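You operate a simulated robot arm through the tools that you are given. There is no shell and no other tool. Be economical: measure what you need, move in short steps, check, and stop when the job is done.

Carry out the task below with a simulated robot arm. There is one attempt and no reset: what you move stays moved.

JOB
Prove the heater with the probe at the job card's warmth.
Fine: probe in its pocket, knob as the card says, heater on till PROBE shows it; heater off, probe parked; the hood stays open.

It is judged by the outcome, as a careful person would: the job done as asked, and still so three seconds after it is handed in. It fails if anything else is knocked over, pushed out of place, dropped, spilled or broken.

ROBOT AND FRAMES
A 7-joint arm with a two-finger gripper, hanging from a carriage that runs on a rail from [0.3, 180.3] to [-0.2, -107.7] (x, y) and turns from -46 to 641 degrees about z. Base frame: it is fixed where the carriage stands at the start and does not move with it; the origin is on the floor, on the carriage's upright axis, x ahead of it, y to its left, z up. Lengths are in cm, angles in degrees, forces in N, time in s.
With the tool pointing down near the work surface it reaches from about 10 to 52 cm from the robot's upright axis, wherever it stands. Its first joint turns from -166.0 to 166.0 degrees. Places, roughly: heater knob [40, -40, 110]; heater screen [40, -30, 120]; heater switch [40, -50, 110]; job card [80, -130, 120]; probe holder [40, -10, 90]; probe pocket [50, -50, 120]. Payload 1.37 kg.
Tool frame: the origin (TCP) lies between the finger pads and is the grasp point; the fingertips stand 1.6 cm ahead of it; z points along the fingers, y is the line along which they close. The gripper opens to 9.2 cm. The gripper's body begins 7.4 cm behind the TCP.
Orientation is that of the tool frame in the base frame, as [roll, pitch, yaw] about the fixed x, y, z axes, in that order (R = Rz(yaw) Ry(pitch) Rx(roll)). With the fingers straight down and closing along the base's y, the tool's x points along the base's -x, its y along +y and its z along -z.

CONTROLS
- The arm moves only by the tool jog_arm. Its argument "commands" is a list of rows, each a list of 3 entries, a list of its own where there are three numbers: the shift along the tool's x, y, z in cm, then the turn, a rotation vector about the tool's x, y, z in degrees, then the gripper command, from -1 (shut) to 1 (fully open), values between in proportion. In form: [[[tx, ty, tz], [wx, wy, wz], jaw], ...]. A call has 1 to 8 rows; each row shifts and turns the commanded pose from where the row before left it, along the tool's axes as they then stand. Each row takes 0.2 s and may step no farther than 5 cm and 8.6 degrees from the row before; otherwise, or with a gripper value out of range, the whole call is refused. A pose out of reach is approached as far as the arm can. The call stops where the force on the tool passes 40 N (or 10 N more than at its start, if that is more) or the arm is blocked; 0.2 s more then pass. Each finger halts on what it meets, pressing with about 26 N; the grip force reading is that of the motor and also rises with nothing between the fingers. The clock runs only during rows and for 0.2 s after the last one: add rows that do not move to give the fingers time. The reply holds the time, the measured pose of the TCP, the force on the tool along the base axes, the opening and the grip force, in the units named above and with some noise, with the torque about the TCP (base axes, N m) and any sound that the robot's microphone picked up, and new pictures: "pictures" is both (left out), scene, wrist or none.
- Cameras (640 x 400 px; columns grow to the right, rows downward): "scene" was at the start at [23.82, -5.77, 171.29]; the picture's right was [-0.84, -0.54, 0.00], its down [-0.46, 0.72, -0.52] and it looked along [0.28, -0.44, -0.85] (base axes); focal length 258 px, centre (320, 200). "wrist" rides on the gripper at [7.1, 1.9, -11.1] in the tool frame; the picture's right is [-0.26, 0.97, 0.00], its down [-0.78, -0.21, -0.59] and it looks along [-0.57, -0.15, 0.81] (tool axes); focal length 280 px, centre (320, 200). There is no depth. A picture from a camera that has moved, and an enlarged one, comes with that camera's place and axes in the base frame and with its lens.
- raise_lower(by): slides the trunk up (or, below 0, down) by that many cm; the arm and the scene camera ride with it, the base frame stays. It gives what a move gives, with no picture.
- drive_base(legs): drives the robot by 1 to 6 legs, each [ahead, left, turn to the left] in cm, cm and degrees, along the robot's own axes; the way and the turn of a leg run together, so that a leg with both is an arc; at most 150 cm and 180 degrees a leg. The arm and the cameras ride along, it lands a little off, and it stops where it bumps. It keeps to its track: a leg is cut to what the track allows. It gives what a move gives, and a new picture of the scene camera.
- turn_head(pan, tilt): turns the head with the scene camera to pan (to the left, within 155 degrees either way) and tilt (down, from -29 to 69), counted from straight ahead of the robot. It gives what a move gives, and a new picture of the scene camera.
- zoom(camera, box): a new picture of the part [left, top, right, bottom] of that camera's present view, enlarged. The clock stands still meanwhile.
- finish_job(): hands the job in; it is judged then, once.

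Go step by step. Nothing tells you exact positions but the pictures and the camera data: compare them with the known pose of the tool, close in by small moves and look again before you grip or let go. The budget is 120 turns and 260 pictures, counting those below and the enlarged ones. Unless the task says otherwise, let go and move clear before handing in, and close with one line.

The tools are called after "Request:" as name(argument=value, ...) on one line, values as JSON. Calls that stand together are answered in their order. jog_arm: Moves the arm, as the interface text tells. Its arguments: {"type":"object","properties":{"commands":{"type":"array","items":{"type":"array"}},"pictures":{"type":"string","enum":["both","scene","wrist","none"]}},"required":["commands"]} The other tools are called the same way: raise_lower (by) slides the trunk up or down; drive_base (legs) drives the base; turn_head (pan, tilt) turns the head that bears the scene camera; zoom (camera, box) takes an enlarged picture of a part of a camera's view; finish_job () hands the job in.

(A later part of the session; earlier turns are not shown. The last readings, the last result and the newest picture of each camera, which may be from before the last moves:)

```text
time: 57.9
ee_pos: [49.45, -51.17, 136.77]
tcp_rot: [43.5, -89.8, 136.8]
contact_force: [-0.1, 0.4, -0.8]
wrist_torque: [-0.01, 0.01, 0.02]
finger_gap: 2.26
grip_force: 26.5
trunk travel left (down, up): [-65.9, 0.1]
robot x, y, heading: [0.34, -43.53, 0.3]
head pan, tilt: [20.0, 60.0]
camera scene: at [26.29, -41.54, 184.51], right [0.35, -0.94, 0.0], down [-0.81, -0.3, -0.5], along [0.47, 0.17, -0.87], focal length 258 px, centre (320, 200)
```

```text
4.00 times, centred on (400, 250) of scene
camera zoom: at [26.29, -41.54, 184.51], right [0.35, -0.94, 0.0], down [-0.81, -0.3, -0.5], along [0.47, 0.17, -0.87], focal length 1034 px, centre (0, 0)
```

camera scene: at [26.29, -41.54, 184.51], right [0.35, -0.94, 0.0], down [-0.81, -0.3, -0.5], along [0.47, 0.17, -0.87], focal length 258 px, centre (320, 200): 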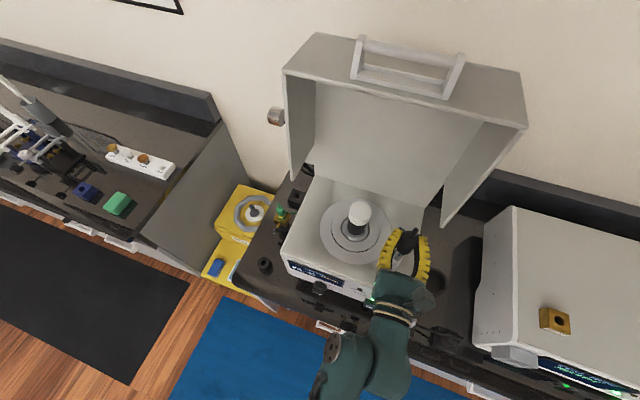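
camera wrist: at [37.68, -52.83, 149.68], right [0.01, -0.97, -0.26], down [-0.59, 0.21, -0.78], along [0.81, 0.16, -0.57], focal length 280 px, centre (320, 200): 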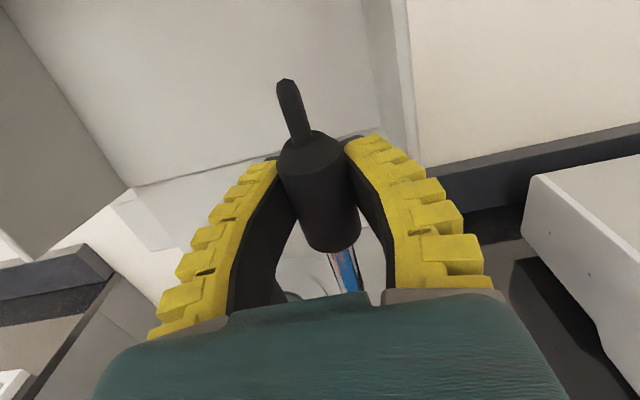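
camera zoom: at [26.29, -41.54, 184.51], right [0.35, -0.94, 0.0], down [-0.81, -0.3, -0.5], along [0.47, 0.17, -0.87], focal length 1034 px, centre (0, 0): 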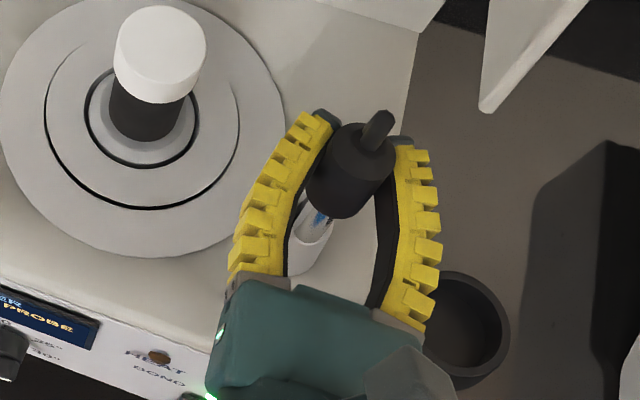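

Request:
jog_arm(commands=[[[0, 0, 0.7], [0, 0, 0], -1], [[-0.4, 0, 0], [0, 0, 0], -1], [[-0.5, 0, 0], [0, 0, 0], -1], [[-0.5, 0, 0], [0, 0, 0], -1]], pictures="none")

Request:
turn_head(pan=-70, tilt=62)

Request:
zoom(camera="scene", box=[180, 255, 220, 285])

```text
time: 58.9
ee_pos: [50.17, -51.23, 135.94]
tcp_rot: [15.5, -89.5, 164.8]
contact_force: [-1.4, 1.3, 9.1]
wrist_torque: [0.08, 0.27, 0.01]
finger_gap: 2.3
grip_force: 26.6
trunk travel left (down, up): [-65.9, 0.1]
robot x, y, heading: [0.16, -44.17, 0.3]
head pan, tilt: [20.0, 60.0]
```

```text
time: 60.6
ee_pos: [50.26, -51.28, 135.87]
tcp_rot: [18.2, -89.4, 162.1]
contact_force: [2.6, -0.2, 20.0]
wrist_torque: [0.02, 0.16, -0.05]
finger_gap: 2.23
grip_force: 26.0
trunk travel left (down, up): [-65.9, 0.1]
robot x, y, heading: [0.12, -43.89, 0.2]
head pan, tilt: [-70.0, 62.0]
camera scene: at [22.32, -49.89, 184.32], right [-0.94, -0.35, 0.0], down [-0.31, 0.83, -0.47], along [0.16, -0.44, -0.88], focal length 258 px, centre (320, 200)
```

scene: 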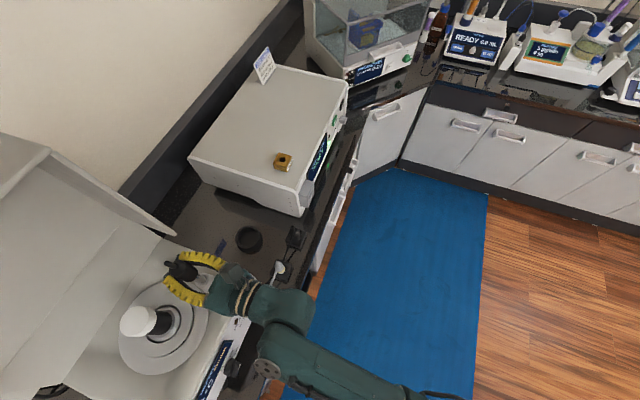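

```text
13.33 times, centred on (200, 270) of scene
camera zoom: at [22.32, -49.89, 184.32], right [-0.94, -0.35, 0.0], down [-0.31, 0.83, -0.47], along [0.16, -0.44, -0.88], focal length 3447 px, centre (1920, -733)
```

zoom: 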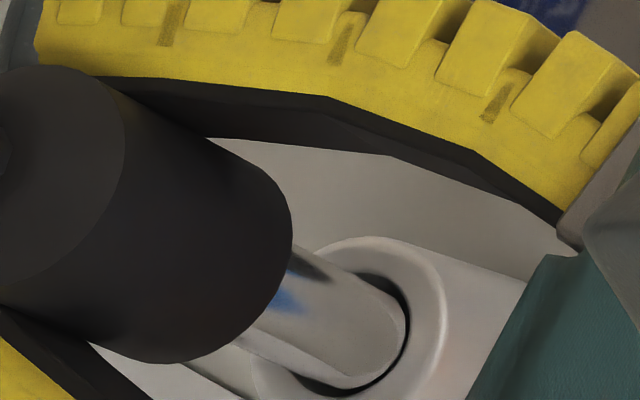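

Request:
zoom(camera="scene", box=[192, 270, 218, 288])

Request:
turn_head(pan=-100, tilt=65)

Request:
zoom(camera="scene", box=[125, 325, 165, 355])

```text
16.00 times, centred on (205, 279) of scene
camera zoom: at [22.32, -49.89, 184.32], right [-0.94, -0.35, 0.0], down [-0.31, 0.83, -0.47], along [0.16, -0.44, -0.88], focal length 4137 px, centre (2160, -1064)
```

zoom: 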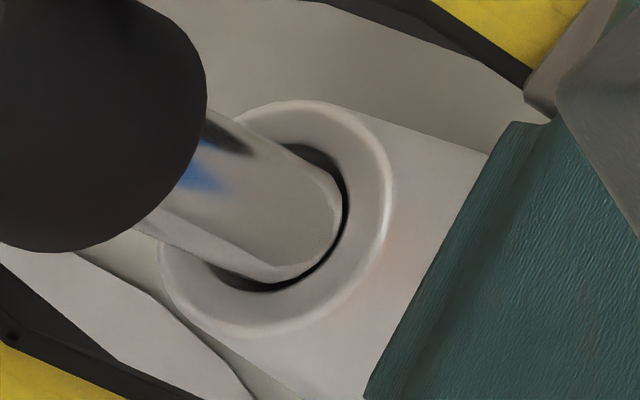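

```text
time: 61.5
ee_pos: [50.35, -51.21, 135.83]
tcp_rot: [18.1, -89.5, 162.2]
contact_force: [3.5, -0.2, 19.0]
wrist_torque: [0.03, 0.02, -0.01]
finger_gap: 2.22
grip_force: 26.0
trunk travel left (down, up): [-65.9, 0.1]
robot x, y, heading: [-0.28, -43.84, 0.3]
head pan, tilt: [-100.0, 65.0]
camera scene: at [19.07, -49.84, 183.99], right [-0.99, 0.17, 0.0], down [0.15, 0.89, -0.42], along [-0.07, -0.42, -0.91], focal length 258 px, centre (320, 200)
```

scene: 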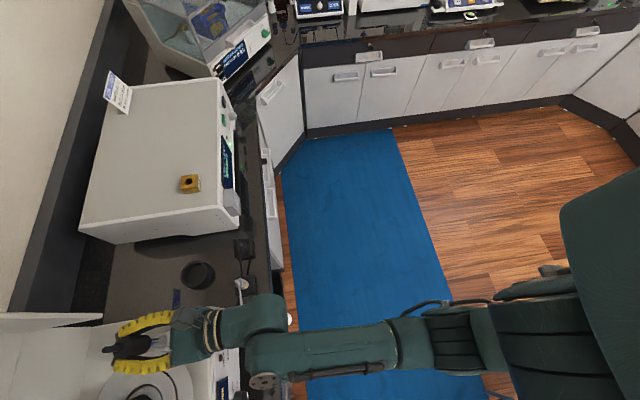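

```text
13.33 times, centred on (145, 340) of scene
camera zoom: at [19.07, -49.84, 183.99], right [-0.99, 0.17, 0.0], down [0.15, 0.89, -0.42], along [-0.07, -0.42, -0.91], focal length 3447 px, centre (2653, -1667)
```

zoom: 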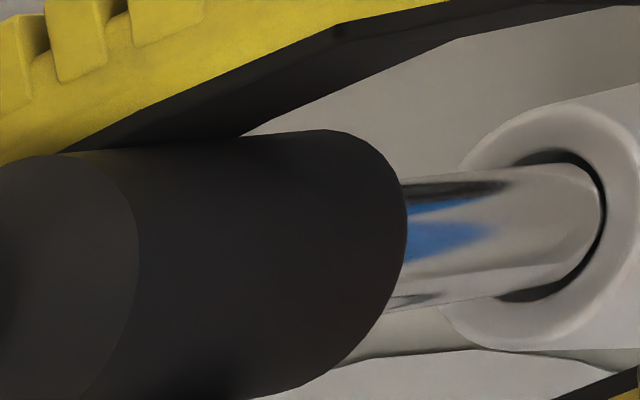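

The tip is over the hole, but the probe seems tipped a few degrees in the grip (about the finger axis), so it jams. I'll ease off and measure the tilt.

Request:
jog_arm(commands=[[[1.3, 0, 0], [0, 0, 0], -1], [[0, 0, 0], [0, 0, 0], -1]], pictures="none")

Request:
turn_head(pan=30, tilt=62)

Request:
zoom(camera="scene", box=[380, 220, 460, 280])

```text
time: 62.1
ee_pos: [50.07, -51.15, 136.59]
tcp_rot: [160.1, -89.8, 20.4]
contact_force: [0.2, -0.5, -1.1]
wrist_torque: [-0.02, 0.02, -0.01]
finger_gap: 2.27
grip_force: 25.6
trunk travel left (down, up): [-65.9, 0.1]
robot x, y, heading: [0.07, -43.69, -0.1]
head pan, tilt: [-100.0, 65.0]
```

```text
time: 64.2
ee_pos: [50.15, -51.12, 136.84]
tcp_rot: [44.5, -89.8, 135.8]
contact_force: [-0.7, 0.1, -1.4]
wrist_torque: [-0.01, -0.02, 0.0]
finger_gap: 2.29
grip_force: 26.2
trunk travel left (down, up): [-65.9, 0.1]
robot x, y, heading: [0.05, -43.74, 0.3]
head pan, tilt: [30.0, 62.0]
camera scene: at [25.59, -40.61, 184.28], right [0.5, -0.86, 0.0], down [-0.76, -0.45, -0.47], along [0.41, 0.24, -0.88], focal length 258 px, centre (320, 200)
```

scene: 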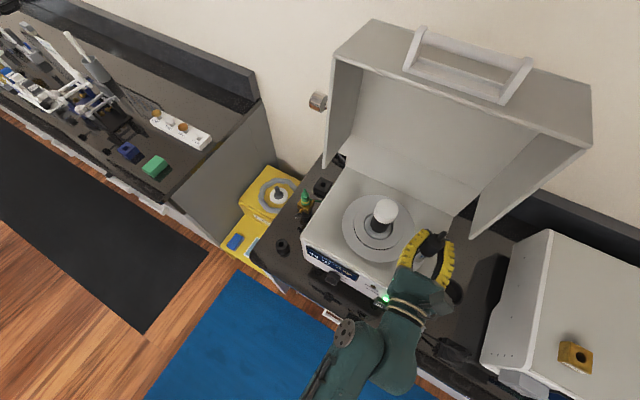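

```text
6.67 times, centred on (420, 250) of scene
camera zoom: at [25.59, -40.61, 184.28], right [0.5, -0.86, 0.0], down [-0.76, -0.45, -0.47], along [0.41, 0.24, -0.88], focal length 1724 px, centre (-347, -133)
```

zoom: 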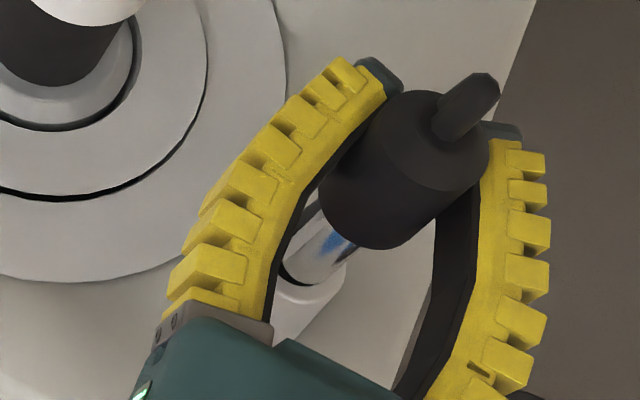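

The probe leans about 6–8° (tip toward −x). I'll rotate the tool to straighten it while keeping the tip above the hole.

Request:
jog_arm(commands=[[[0.5, 0, -0.4], [0, 3.5, 0], -1], [[0, 0, -0.4], [0, 3.5, 0], -1], [[0, 0, 0], [0, 0, 0], -1]], pictures="none")

Request:
zoom(camera="scene", box=[380, 220, 460, 280])

Request:
turn_head(pan=-70, tilt=62)

Request:
zoom(camera="scene", box=[175, 250, 223, 290])

```text
time: 65.0
ee_pos: [49.48, -51.19, 137.23]
tcp_rot: [1.2, -82.8, 179.1]
contact_force: [0.2, -0.1, -1.0]
wrist_torque: [0.0, -0.02, 0.02]
finger_gap: 2.25
grip_force: 26.3
trunk travel left (down, up): [-65.9, 0.1]
robot x, y, heading: [-0.47, -44.03, 0.1]
head pan, tilt: [30.0, 62.0]
```

```text
6.67 times, centred on (420, 250) of scene
camera zoom: at [25.59, -40.6, 184.28], right [0.5, -0.86, 0.0], down [-0.76, -0.45, -0.47], along [0.41, 0.24, -0.88], focal length 1724 px, centre (-347, -133)
```

zoom: 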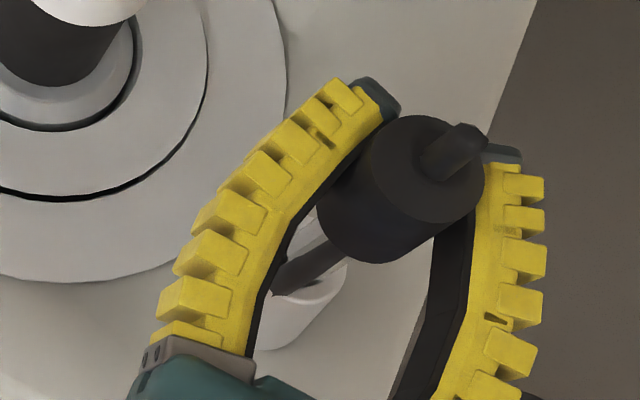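

```text
time: 66.8
ee_pos: [49.33, -51.15, 137.14]
tcp_rot: [1.0, -82.9, 179.3]
contact_force: [0.4, 0.1, -0.2]
wrist_torque: [-0.01, 0.05, -0.06]
finger_gap: 2.31
grip_force: 25.9
trunk travel left (down, up): [-65.9, 0.1]
robot x, y, heading: [0.14, -43.62, 0.3]
head pan, tilt: [-70.0, 62.0]
camera scene: at [22.27, -49.88, 184.28], right [-0.94, -0.35, 0.0], down [-0.31, 0.83, -0.47], along [0.16, -0.44, -0.88], focal length 258 px, centre (320, 200)
```

scene: 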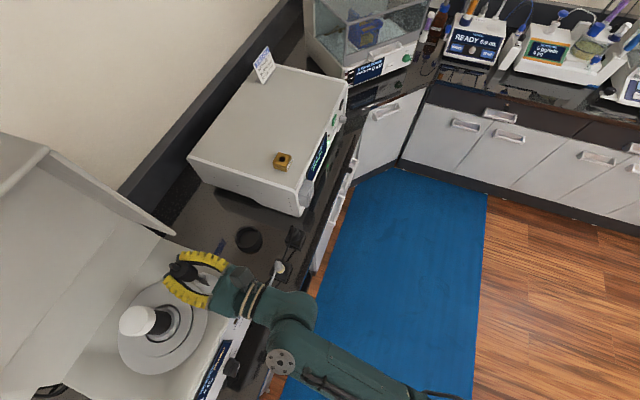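

```text
10.00 times, centred on (199, 270) of scene
camera zoom: at [22.27, -49.88, 184.28], right [-0.94, -0.35, 0.0], down [-0.31, 0.83, -0.47], along [0.16, -0.44, -0.88], focal length 2585 px, centre (1530, -500)
```

zoom: 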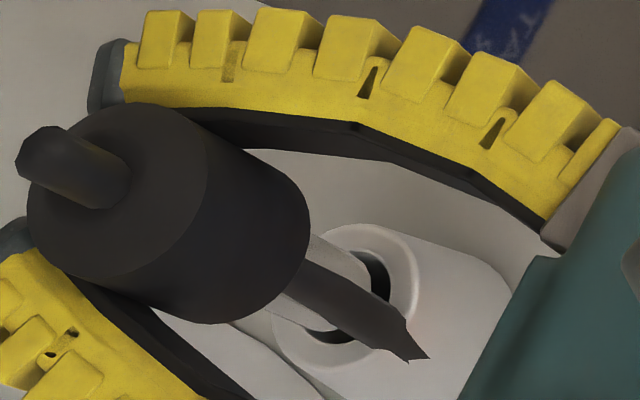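

The probe is upright now (the dark strand is its cable). The tip needs ~0.3 cm more +x; then straight down.

Request:
jog_arm(commands=[[[0, 0, 0.3], [0, 0, 0], -1], [[-0.6, 0, -0.07], [0, 0, 0], -1], [[-0.6, 0, -0.07], [0, 0, 0], -1], [[-0.5, 0, -0.06], [0, 0, 0], -1]], pictures="none")

Request:
zoom(camera="scene", box=[175, 250, 223, 290])

```text
time: 67.8
ee_pos: [49.81, -51.17, 136.04]
tcp_rot: [1.2, -82.4, 179.0]
contact_force: [-2.0, 1.0, 8.9]
wrist_torque: [0.12, 0.19, 0.03]
finger_gap: 2.37
grip_force: 25.9
trunk travel left (down, up): [-65.9, 0.1]
robot x, y, heading: [-0.25, -43.85, 0.1]
head pan, tilt: [-70.0, 62.0]
```

```text
10.00 times, centred on (199, 270) of scene
camera zoom: at [22.28, -49.88, 184.32], right [-0.94, -0.35, 0.0], down [-0.31, 0.83, -0.47], along [0.16, -0.44, -0.88], focal length 2585 px, centre (1530, -500)
```

zoom: 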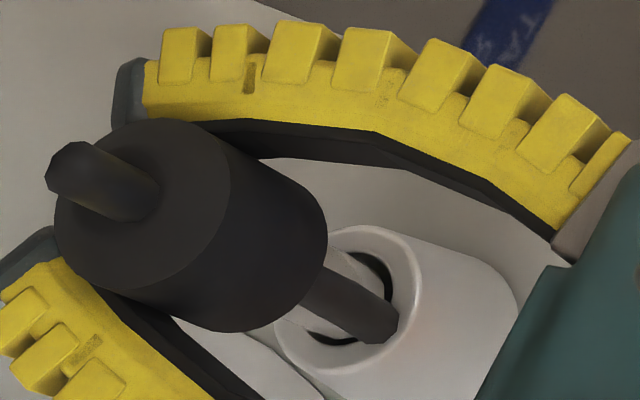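

The chrome goes into the hole but the cable strand seems to get trapped on the near rim. I'll lift clear and look at how the cable runs.

Request:
jog_arm(commands=[[[2, 0, 0.25], [0, 0, 0], -1], [[3, 0, 0.36], [0, 0, 0], -1], [[2, 0, 0.25], [0, 0, 0], -1], [[0, 0, 0], [0, 0, 0], -1]], pictures="wrist")

Request:
zoom(camera="scene", box=[120, 220, 270, 350])

Request:
turn_head(pan=40, tilt=62)

Request:
zoom(camera="scene", box=[300, 180, 500, 330])

```text
time: 68.8
ee_pos: [49.65, -51.09, 142.63]
tcp_rot: [0.9, -82.9, 179.4]
contact_force: [-0.8, 0.0, -0.7]
wrist_torque: [-0.01, -0.01, 0.01]
finger_gap: 2.37
grip_force: 26.0
trunk travel left (down, up): [-65.9, 0.1]
robot x, y, heading: [-0.09, -44.04, 0.2]
head pan, tilt: [-70.0, 62.0]
camera wrist: at [37.6, -52.95, 148.24], right [0.04, -0.97, -0.26], down [-0.49, 0.21, -0.85], along [0.87, 0.16, -0.47], focal length 280 px, centre (320, 200)
```

wrist: 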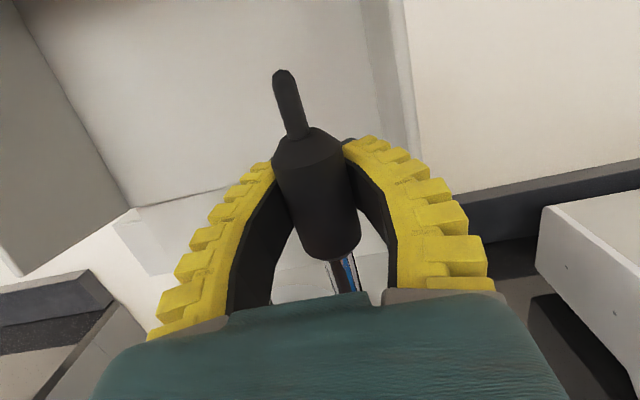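

```text
3.08 times, centred on (195, 285) of scene
camera zoom: at [22.26, -49.88, 184.28], right [-0.94, -0.35, 0.0], down [-0.31, 0.83, -0.47], along [0.16, -0.44, -0.88], focal length 796 px, centre (705, -62)
```

zoom: 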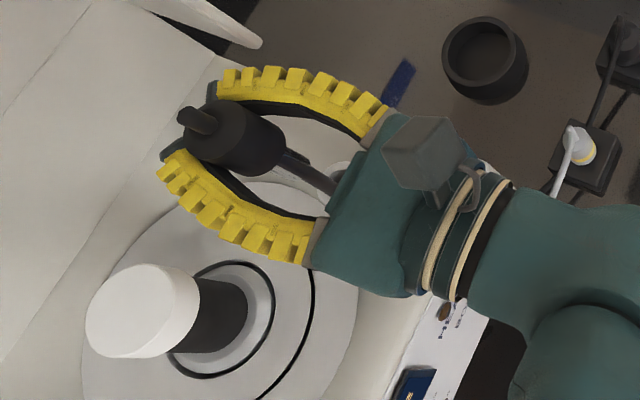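

```text
time: 70.7
ee_pos: [49.54, -50.96, 142.53]
tcp_rot: [0.9, -82.9, 179.4]
contact_force: [0.5, 0.5, -0.8]
wrist_torque: [-0.04, -0.01, 0.02]
finger_gap: 2.34
grip_force: 25.9
trunk travel left (down, up): [-65.9, 0.1]
robot x, y, heading: [-0.25, -43.86, 0.4]
head pan, tilt: [40.0, 62.0]
camera scene: at [24.94, -39.69, 184.28], right [0.65, -0.76, 0.0], down [-0.67, -0.57, -0.47], along [0.36, 0.3, -0.88], focal length 258 px, centre (320, 200)
```

scene: 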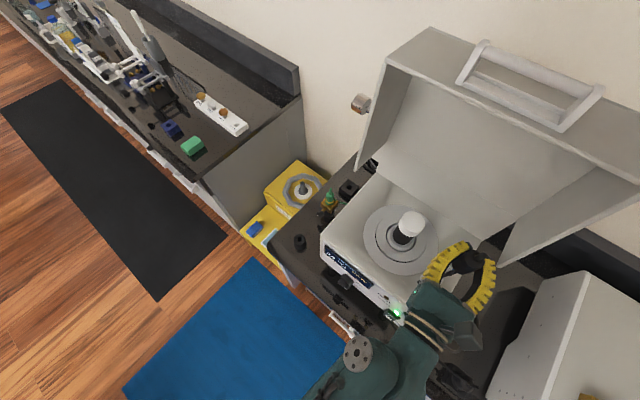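

```text
2.67 times, centred on (400, 255) of scene
camera zoom: at [24.94, -39.69, 184.28], right [0.65, -0.76, 0.0], down [-0.67, -0.57, -0.47], along [0.36, 0.3, -0.88], focal length 689 px, centre (107, 53)
```

zoom: 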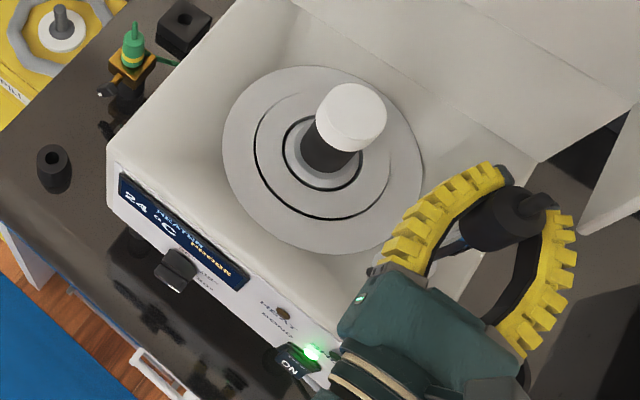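

The cable strand passes visibly through things, so it is probably harmless; the last try was about 0.4 cm too far +x. I'll come back down upright with x≈49.4 and check before pressing.

Request:
jog_arm(commands=[[[-2, 0, -0.4], [0, 0, 0], -1], [[-2, 0, -0.25], [0, 0, 0], -1], [[-1.5, 0, -0.35], [0, 0, 0], -1], [[0, 0, 0], [0, 0, 0], -1]], pictures="none")

Request:
turn_head(pan=-100, tilt=65)

Request:
zoom(camera="scene", box=[120, 325, 168, 361])

Request:
turn_head(pan=-60, tilt=65)

Request:
zoom(camera="scene", box=[200, 220, 260, 270])

```text
time: 71.7
ee_pos: [49.15, -51.16, 137.02]
tcp_rot: [1.2, -83.0, 179.1]
contact_force: [-0.4, -0.3, -1.3]
wrist_torque: [0.01, -0.03, -0.01]
finger_gap: 2.27
grip_force: 26.1
trunk travel left (down, up): [-65.9, 0.1]
robot x, y, heading: [-0.35, -44.01, 0.5]
head pan, tilt: [40.0, 62.0]
```

```text
time: 73.9
ee_pos: [49.28, -51.19, 137.09]
tcp_rot: [1.1, -82.9, 179.3]
contact_force: [0.3, -1.0, -0.3]
wrist_torque: [0.02, 0.03, 0.01]
finger_gap: 2.21
grip_force: 26.0
trunk travel left (down, up): [-65.9, 0.1]
robot x, y, heading: [-0.02, -43.77, 0.3]
head pan, tilt: [-100.0, 65.0]
camera scene: at [19.01, -49.83, 183.96], right [-0.99, 0.17, 0.0], down [0.15, 0.89, -0.42], along [-0.07, -0.42, -0.91], focal length 258 px, centre (320, 200)
```

scene: 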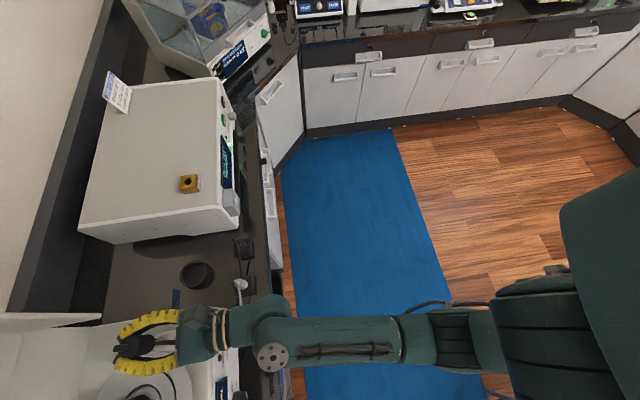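

```text
11.11 times, centred on (144, 343) of scene
camera zoom: at [19.01, -49.83, 183.96], right [-0.99, 0.17, 0.0], down [0.15, 0.89, -0.42], along [-0.07, -0.42, -0.91], focal length 2873 px, centre (2276, -1389)
```

zoom: 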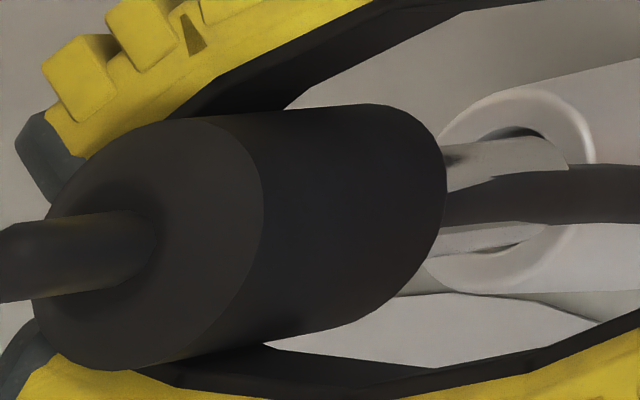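

```text
time: 75.0
ee_pos: [49.25, -51.09, 137.08]
tcp_rot: [1.0, -83.0, 179.4]
contact_force: [0.1, 0.7, -0.7]
wrist_torque: [0.02, -0.02, -0.03]
finger_gap: 2.24
grip_force: 26.1
trunk travel left (down, up): [-65.9, 0.1]
robot x, y, heading: [-0.14, -43.8, 0.4]
head pan, tilt: [-60.0, 65.0]
camera scene: at [23.09, -49.09, 183.96], right [-0.86, -0.5, 0.0], down [-0.46, 0.78, -0.42], along [0.21, -0.37, -0.91], focal length 258 px, centre (320, 200)
```

scene: 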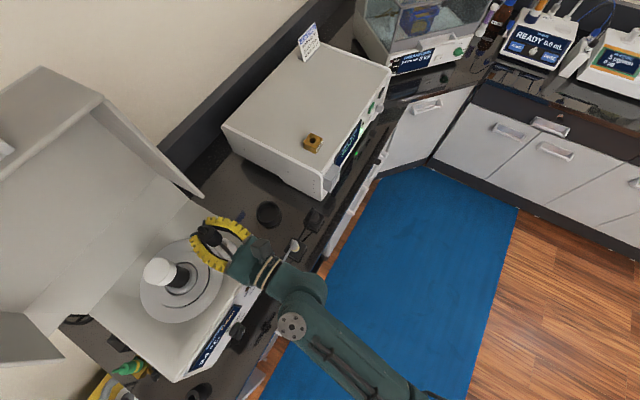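

```text
8.00 times, centred on (230, 245) of scene
camera zoom: at [23.09, -49.09, 183.96], right [-0.86, -0.5, 0.0], down [-0.46, 0.78, -0.42], along [0.21, -0.37, -0.91], focal length 2068 px, centre (1040, -160)
```

zoom: 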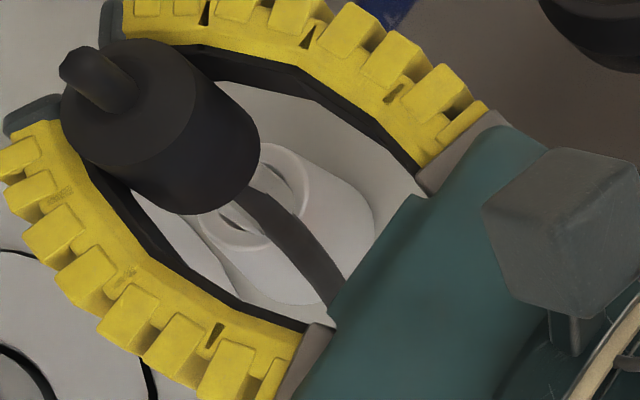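

I'll do a gentle search: press lightly and slide +x in small steps, watching for the tip to drop in.

Request:
jog_arm(commands=[[[-0.6, 0, -0.02], [0, 0, 0], -1], [[-0.6, 0, 0.03], [0, 0, 0], -1], [[0, 0, 0.12], [0, 0, 0], -1], [[0, 0, 0.12], [0, 0, 0], -1]], pictures="none")

Request:
jog_arm(commands=[[[0, 0, 0.1], [0, 0, 0], -1], [[-0.3, 0, 0], [0, 0, 0], -1]], pictures="none")

Request:
zoom(camera="scene", box=[206, 225, 254, 265])

```text
time: 76.0
ee_pos: [49.68, -51.12, 135.95]
tcp_rot: [0.7, -82.7, 179.6]
contact_force: [-1.2, 1.0, 5.8]
wrist_torque: [0.12, 0.26, -0.04]
finger_gap: 2.15
grip_force: 26.4
trunk travel left (down, up): [-65.9, 0.1]
robot x, y, heading: [-0.43, -43.63, 0.3]
head pan, tilt: [-60.0, 65.0]
```

```text
time: 76.6
ee_pos: [50.0, -51.25, 135.91]
tcp_rot: [1.2, -82.5, 178.9]
contact_force: [0.3, 2.4, 15.6]
wrist_torque: [0.06, 0.25, -0.03]
finger_gap: 2.08
grip_force: 25.9
trunk travel left (down, up): [-65.9, 0.1]
robot x, y, heading: [-0.17, -43.79, 0.3]
head pan, tilt: [-60.0, 65.0]
```

```text
10.00 times, centred on (230, 245) of scene
camera zoom: at [23.13, -49.09, 184.0], right [-0.86, -0.5, 0.0], down [-0.46, 0.78, -0.42], along [0.21, -0.36, -0.91], focal length 2585 px, centre (1220, -250)
```

zoom: 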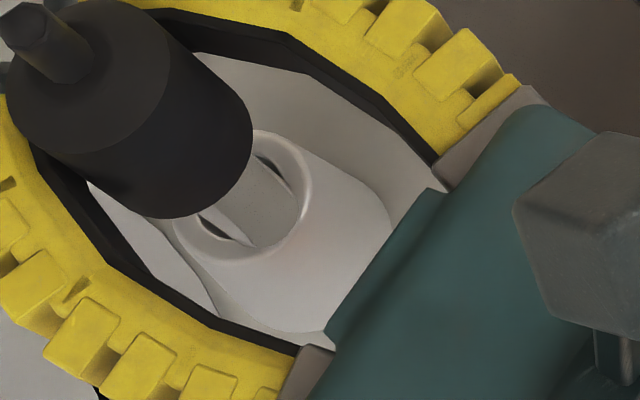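

The tip is still catching the near rim because the probe creeps in the grip. Lift clear, look at the grip, and shift while free.

Request:
jog_arm(commands=[[[1, 0, 0], [0, 0, 0], -1], [[1.5, 0, 0.2], [0, 0, 0], -1], [[0, 0, 0], [0, 0, 0], -1]], pictures="wrist")

Request:
zoom(camera="scene", box=[196, 220, 256, 270])

Request:
turn_head(pan=80, tilt=69)

Request:
zoom(camera="scene", box=[440, 320, 560, 400])

```text
time: 77.4
ee_pos: [49.77, -51.24, 137.99]
tcp_rot: [0.6, -82.9, 179.6]
contact_force: [-0.1, -0.4, -0.5]
wrist_torque: [0.03, 0.0, 0.01]
finger_gap: 0.59
grip_force: 26.6
trunk travel left (down, up): [-65.9, 0.1]
robot x, y, heading: [-0.07, -43.77, 0.4]
head pan, tilt: [-60.0, 65.0]
camera wrist: at [37.79, -53.18, 143.63], right [0.04, -0.97, -0.26], down [-0.49, 0.21, -0.85], along [0.87, 0.16, -0.47], focal length 280 px, centre (320, 200)
```

wrist: 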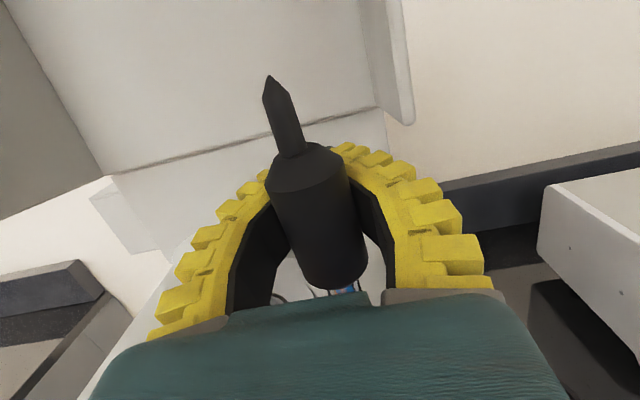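

```text
8.00 times, centred on (226, 245) of scene
camera zoom: at [23.09, -49.09, 183.95], right [-0.86, -0.5, 0.0], down [-0.46, 0.78, -0.42], along [0.21, -0.36, -0.91], focal length 2068 px, centre (1072, -160)
```

zoom: 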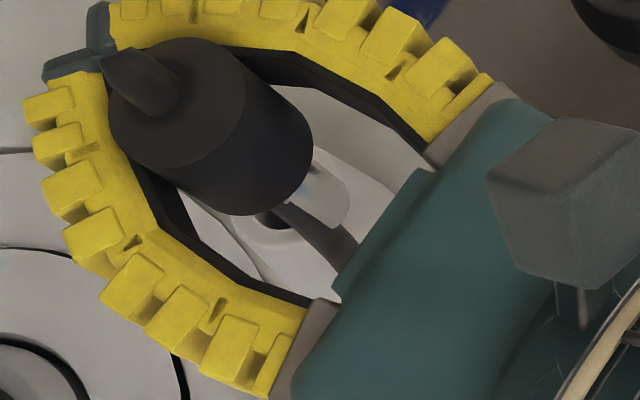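

```text
time: 79.6
ee_pos: [49.84, -51.27, 138.0]
tcp_rot: [0.9, -83.0, 179.4]
contact_force: [0.1, -0.1, -0.3]
wrist_torque: [0.02, -0.01, 0.01]
finger_gap: 0.6
grip_force: 26.3
trunk travel left (down, up): [-65.9, 0.1]
robot x, y, heading: [0.25, -43.91, 0.2]
head pan, tilt: [80.0, 68.8]
camera scene: at [20.98, -38.34, 183.57], right [0.99, -0.17, 0.0], down [-0.16, -0.92, -0.36], along [0.06, 0.36, -0.93], focal length 258 px, centre (320, 200)
```

scene: 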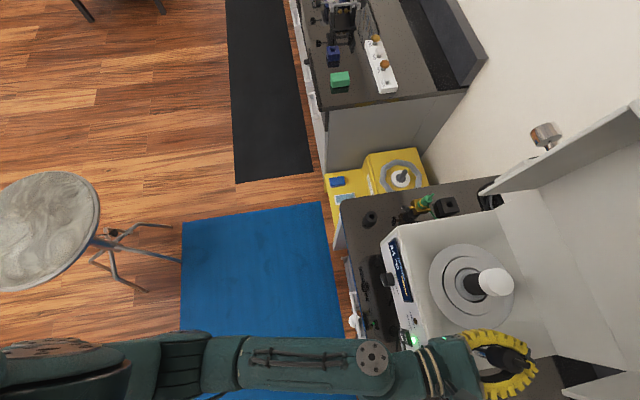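

```text
5.00 times, centred on (500, 360) of scene
camera zoom: at [20.98, -38.34, 183.57], right [0.99, -0.17, 0.0], down [-0.16, -0.92, -0.36], along [0.06, 0.36, -0.93], focal length 1293 px, centre (-580, -600)
```

zoom: 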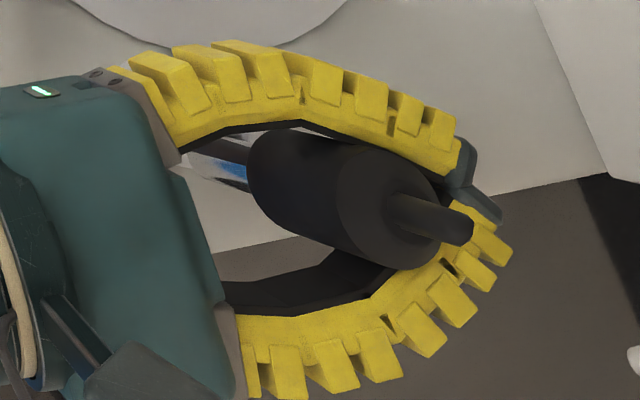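

The handle has slipped back into the bowed part of the fingers (gap 0.6), so it is caged rather than pinched. It's still held; I'll move carefully so the tip is above the hole (about +1.8 x, +0.5 y) and check.

Request:
jog_arm(commands=[[[0, -0.1, 0.4], [0, 0, 0], -1], [[0, -0.1, 0.4], [0, 0, 0], -1], [[0, -0.1, 0.5], [0, 0, 0], -1], [[0, -0.1, 0.5], [0, 0, 0], -1], [[0, 0, 0], [0, 0, 0], -1]], pictures="wrist")

Request:
turn_head(pan=-60, tilt=65)

Request:
zoom(camera="scene", box=[190, 215, 250, 265])

Request:
turn_head(pan=-100, tilt=67)

Request:
zoom(camera="scene", box=[105, 310, 165, 355])

```text
time: 80.8
ee_pos: [51.49, -50.77, 138.44]
tcp_rot: [1.0, -83.0, 179.5]
contact_force: [-0.6, -0.5, -0.7]
wrist_torque: [0.01, -0.07, -0.01]
finger_gap: 0.59
grip_force: 26.2
trunk travel left (down, up): [-65.9, 0.1]
robot x, y, heading: [-0.36, -43.78, 0.4]
head pan, tilt: [80.0, 68.8]
camera wrist: at [39.53, -52.73, 143.95], right [0.04, -0.97, -0.26], down [-0.49, 0.21, -0.85], along [0.87, 0.16, -0.46], focal length 280 px, centre (320, 200)
```

wrist: 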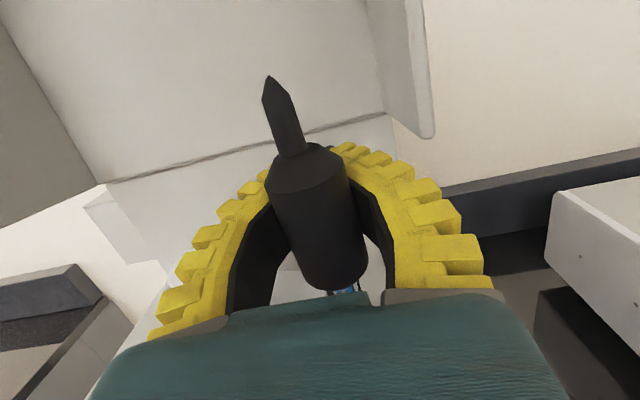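

```text
time: 83.0
ee_pos: [51.46, -50.88, 138.38]
tcp_rot: [0.9, -82.9, 179.5]
contact_force: [-0.7, -0.3, 0.3]
wrist_torque: [-0.03, -0.01, 0.0]
finger_gap: 0.61
grip_force: 25.6
trunk travel left (down, up): [-65.9, 0.1]
robot x, y, heading: [-0.23, -43.5, 0.6]
head pan, tilt: [-60.0, 65.0]
camera scene: at [23.1, -49.09, 183.96], right [-0.86, -0.51, 0.0], down [-0.46, 0.78, -0.42], along [0.21, -0.36, -0.91], focal length 258 px, centre (320, 200)
```

scene: 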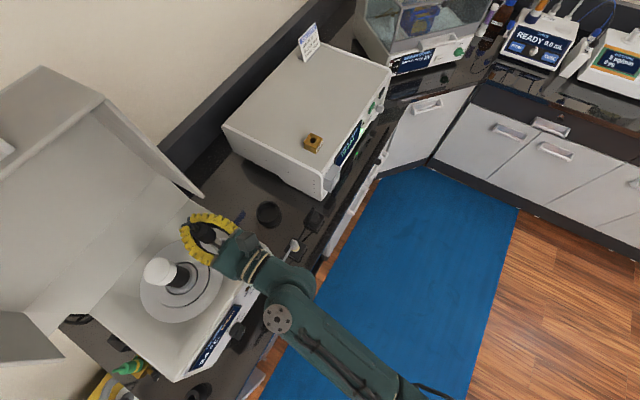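

```text
8.00 times, centred on (220, 240) of scene
camera zoom: at [23.1, -49.09, 183.96], right [-0.86, -0.51, 0.0], down [-0.46, 0.78, -0.42], along [0.21, -0.36, -0.91], focal length 2068 px, centre (1120, -120)
```

zoom: 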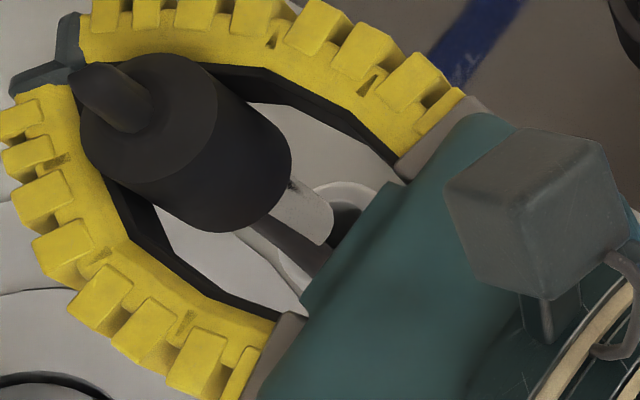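

```text
time: 84.1
ee_pos: [51.33, -50.78, 138.37]
tcp_rot: [0.9, -82.9, 179.5]
contact_force: [-0.2, 0.0, -1.4]
wrist_torque: [0.03, -0.01, -0.01]
finger_gap: 0.59
grip_force: 25.7
trunk travel left (down, up): [-65.9, 0.1]
robot x, y, heading: [-0.08, -44.08, 0.4]
head pan, tilt: [-100.0, 67.0]
camera scene: at [19.06, -49.59, 183.75], right [-0.99, 0.17, 0.0], down [0.15, 0.91, -0.39], along [-0.07, -0.39, -0.92], focal length 258 px, centre (320, 200)
```

scene: 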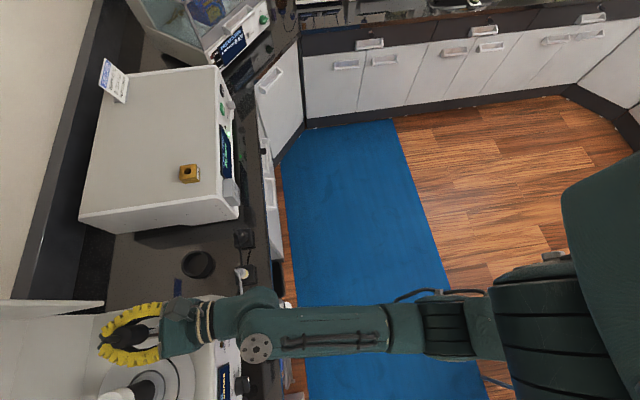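

```text
8.89 times, centred on (135, 332) of scene
camera zoom: at [19.06, -49.59, 183.75], right [-0.99, 0.17, 0.0], down [0.15, 0.91, -0.39], along [-0.07, -0.39, -0.92], focal length 2298 px, centre (1964, -978)
```

zoom: 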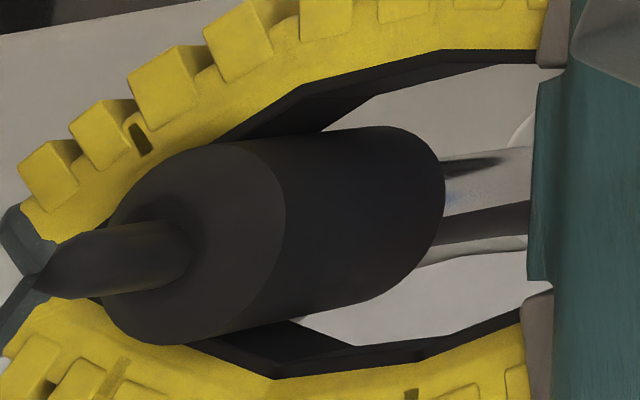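

Request:
jog_arm(commands=[[[0, 0.1, -0.45], [0, 0, 0], -1], [[-0.5, 0, -0.06], [0, 0, 0], -1], [[-0.5, 0, -0.06], [0, 0, 0], -1], [[0, 0, 0], [0, 0, 0], -1]], pictures="none")

Request:
turn_head(pan=-60, tilt=65)

Request:
zoom(camera="scene", box=[200, 225, 242, 260])

Request:
turn_head(pan=10, tilt=60)

Request:
zoom(camera="scene", box=[340, 190, 420, 250])

```text
time: 85.1
ee_pos: [51.04, -50.87, 137.16]
tcp_rot: [0.8, -82.9, 179.5]
contact_force: [0.3, -0.3, -0.1]
wrist_torque: [0.01, -0.04, 0.02]
finger_gap: 0.6
grip_force: 26.1
trunk travel left (down, up): [-65.9, 0.1]
robot x, y, heading: [-0.24, -44.28, 0.3]
head pan, tilt: [-100.0, 67.0]
```

```text
time: 86.2
ee_pos: [50.98, -50.86, 137.13]
tcp_rot: [0.9, -82.8, 179.4]
contact_force: [0.4, -0.1, -0.6]
wrist_torque: [-0.05, -0.04, 0.0]
finger_gap: 0.61
grip_force: 26.2
trunk travel left (down, up): [-65.9, 0.1]
robot x, y, heading: [0.24, -44.06, 0.2]
head pan, tilt: [-60.0, 65.0]
camera scene: at [23.09, -49.09, 183.96], right [-0.86, -0.5, 0.0], down [-0.46, 0.78, -0.42], along [0.21, -0.36, -0.91], focal length 258 px, centre (320, 200)
```

scene: 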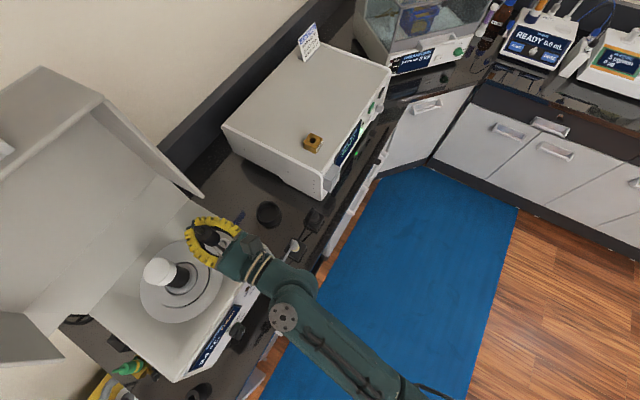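

```text
11.43 times, centred on (221, 242) of scene
camera zoom: at [23.09, -49.09, 183.96], right [-0.86, -0.5, 0.0], down [-0.46, 0.78, -0.42], along [0.21, -0.36, -0.91], focal length 2955 px, centre (1451, -286)
```

zoom: 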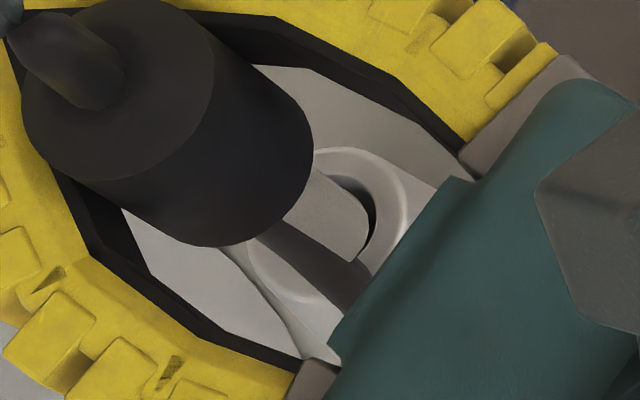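

```text
time: 87.6
ee_pos: [50.94, -50.77, 137.33]
tcp_rot: [0.8, -82.9, 179.4]
contact_force: [0.2, 0.6, -0.4]
wrist_torque: [0.01, 0.0, -0.03]
finger_gap: 0.6
grip_force: 26.4
trunk travel left (down, up): [-65.9, 0.1]
robot x, y, heading: [0.19, -43.41, 0.3]
head pan, tilt: [10.0, 60.0]
camera scene: at [26.59, -42.66, 184.51], right [0.18, -0.98, 0.0], down [-0.85, -0.15, -0.5], along [0.49, 0.09, -0.87], focal length 258 px, centre (320, 200)
```

scene: 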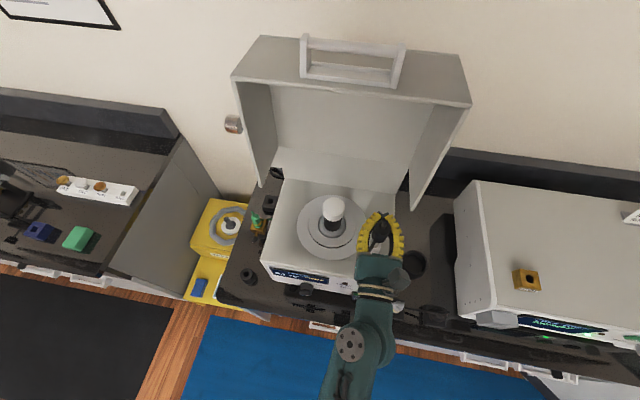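

```text
6.67 times, centred on (380, 220) of scene
camera zoom: at [26.59, -42.66, 184.51], right [0.18, -0.98, 0.0], down [-0.85, -0.15, -0.5], along [0.49, 0.09, -0.87], focal length 1724 px, centre (-80, 67)
```

zoom: 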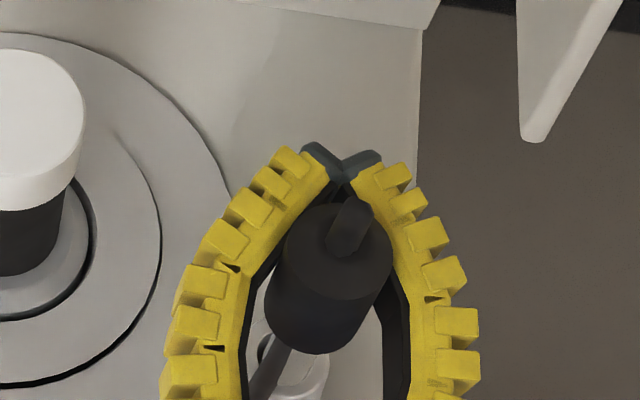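

Request:
jog_arm(commands=[[[0, 0, 0.15], [0, 0, 0], -1], [[-0.5, 0, -0.06], [0, 0, 0], -1], [[-0.5, 0, -0.06], [0, 0, 0], -1], [[-0.4, 0, -0.05], [0, 0, 0], -1]], pictures="none")

Request:
turn_head(pan=-60, tilt=65)

Request:
zoom(camera="scene", box=[200, 225, 242, 260])

```text
time: 88.6
ee_pos: [51.27, -50.91, 136.02]
tcp_rot: [1.5, -82.7, 178.8]
contact_force: [-0.6, -0.3, 6.2]
wrist_torque: [-0.02, 0.25, -0.03]
finger_gap: 0.58
grip_force: 26.3
trunk travel left (down, up): [-65.9, 0.1]
robot x, y, heading: [0.18, -44.08, 0.5]
head pan, tilt: [10.0, 60.0]
```

```text
time: 90.0
ee_pos: [51.29, -50.89, 135.85]
tcp_rot: [1.0, -82.7, 179.4]
contact_force: [2.2, -0.1, 12.7]
wrist_torque: [0.01, 0.26, 0.0]
finger_gap: 0.59
grip_force: 26.2
trunk travel left (down, up): [-65.9, 0.1]
robot x, y, heading: [-0.38, -43.69, 0.4]
head pan, tilt: [-60.0, 65.0]
camera scene: at [23.14, -49.09, 183.98], right [-0.86, -0.51, 0.0], down [-0.46, 0.78, -0.42], along [0.21, -0.36, -0.91], focal length 258 px, centre (320, 200)
```

scene: 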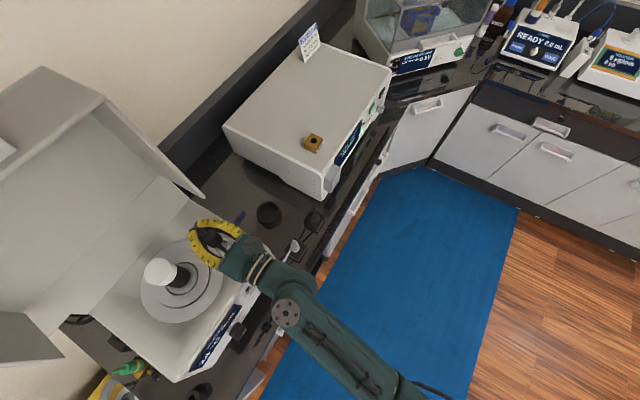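

```text
11.43 times, centred on (221, 242) of scene
camera zoom: at [23.14, -49.09, 183.98], right [-0.86, -0.51, 0.0], down [-0.46, 0.78, -0.42], along [0.21, -0.36, -0.91], focal length 2955 px, centre (1451, -286)
```

zoom: 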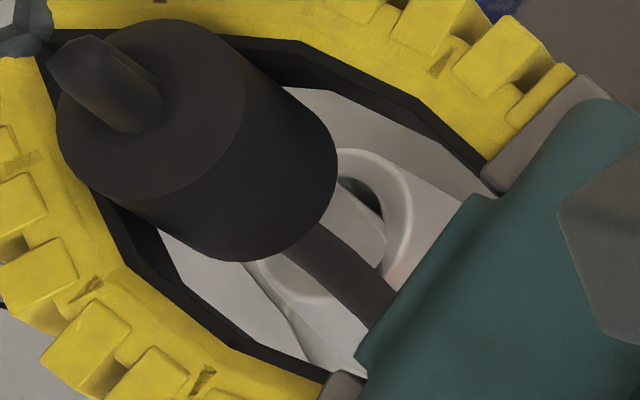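

Height of contact is the same again; the torque puts the contact at the near rim (x≈47.9–48.4). I'll lift, shift +x 0.4 and retry with a look just before contact.

Request:
jog_arm(commands=[[[1.2, 0, 0.1], [0, 0, 0], -1], [[0, 0, 0.4], [0, 0, 0], -1], [[0, 0, 0], [0, 0, 0], -1]], pictures="none")

Request:
zoom(camera="scene", box=[200, 225, 242, 260])

Request:
jog_arm(commands=[[[-0.5, 0, -0.06], [0, 0, 0], -1], [[-0.5, 0, -0.06], [0, 0, 0], -1], [[-0.4, 0, -0.05], [0, 0, 0], -1]], pictures="none")

Request:
zoom(camera="scene", box=[200, 225, 242, 260])

```text
time: 90.8
ee_pos: [51.42, -50.82, 137.02]
tcp_rot: [0.8, -83.0, 179.6]
contact_force: [0.5, -0.2, -0.9]
wrist_torque: [0.01, 0.0, 0.01]
finger_gap: 0.6
grip_force: 26.8
trunk travel left (down, up): [-65.9, 0.1]
robot x, y, heading: [0.45, -43.71, 0.3]
head pan, tilt: [-60.0, 65.0]
```

```text
11.43 times, centred on (221, 242) of scene
camera zoom: at [23.1, -49.09, 183.95], right [-0.86, -0.5, 0.0], down [-0.46, 0.78, -0.42], along [0.21, -0.36, -0.91], focal length 2955 px, centre (1451, -286)
```

zoom: 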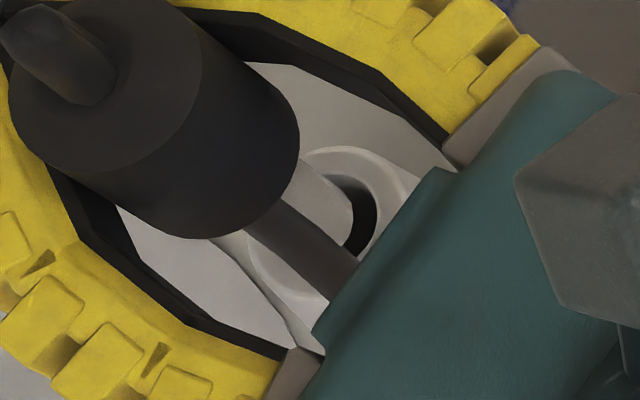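

```text
time: 91.6
ee_pos: [51.63, -50.86, 135.88]
tcp_rot: [0.9, -82.8, 179.4]
contact_force: [-1.4, -0.5, 2.3]
wrist_torque: [0.0, 0.16, 0.01]
finger_gap: 0.58
grip_force: 25.7
trunk travel left (down, up): [-65.9, 0.1]
robot x, y, heading: [-0.07, -43.98, 0.4]
head pan, tilt: [-60.0, 65.0]
```

```text
11.43 times, centred on (221, 242) of scene
camera zoom: at [23.1, -49.09, 183.97], right [-0.86, -0.5, 0.0], down [-0.46, 0.78, -0.42], along [0.21, -0.36, -0.91], focal length 2955 px, centre (1451, -286)
```

zoom: 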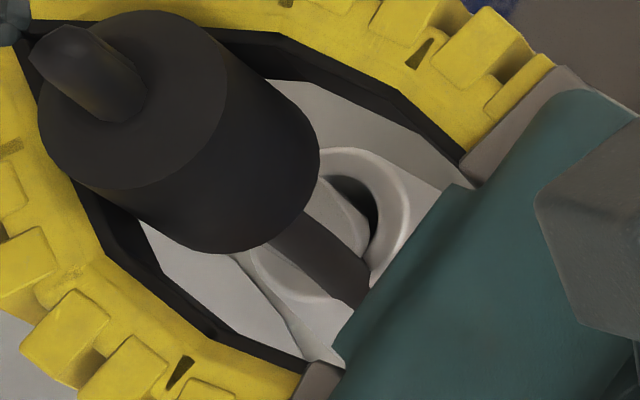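

Request:
jog_arm(commands=[[[-0.4, 0, -0.05], [0, 0, 0], -1], [[0, 0, 0], [0, 0, 0], -1], [[-0.4, 0, -0.05], [0, 0, 0], -1], [[0, 0, 0], [0, 0, 0], -1]], pictures="none")

Request:
zoom(camera="scene", box=[200, 225, 242, 260])

```text
time: 92.6
ee_pos: [51.47, -50.88, 134.88]
tcp_rot: [1.0, -82.8, 179.2]
contact_force: [-0.4, -0.2, -0.7]
wrist_torque: [0.01, 0.02, 0.0]
finger_gap: 0.02
grip_force: 26.1
trunk travel left (down, up): [-65.9, 0.1]
robot x, y, heading: [-0.37, -44.14, 0.4]
head pan, tilt: [-60.0, 65.0]
```

```text
11.43 times, centred on (221, 242) of scene
camera zoom: at [23.1, -49.09, 183.96], right [-0.86, -0.5, 0.0], down [-0.46, 0.78, -0.42], along [0.21, -0.36, -0.91], focal length 2955 px, centre (1451, -286)
```

zoom: 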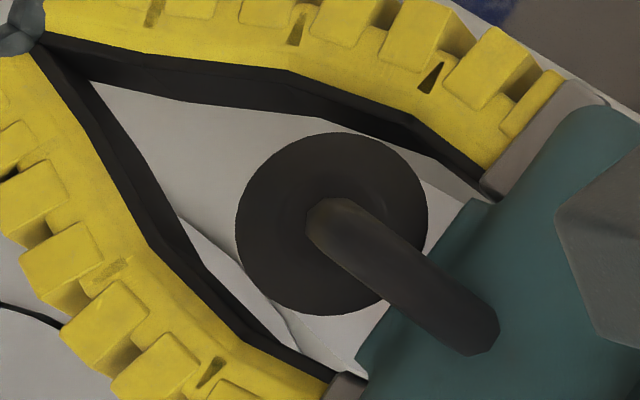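

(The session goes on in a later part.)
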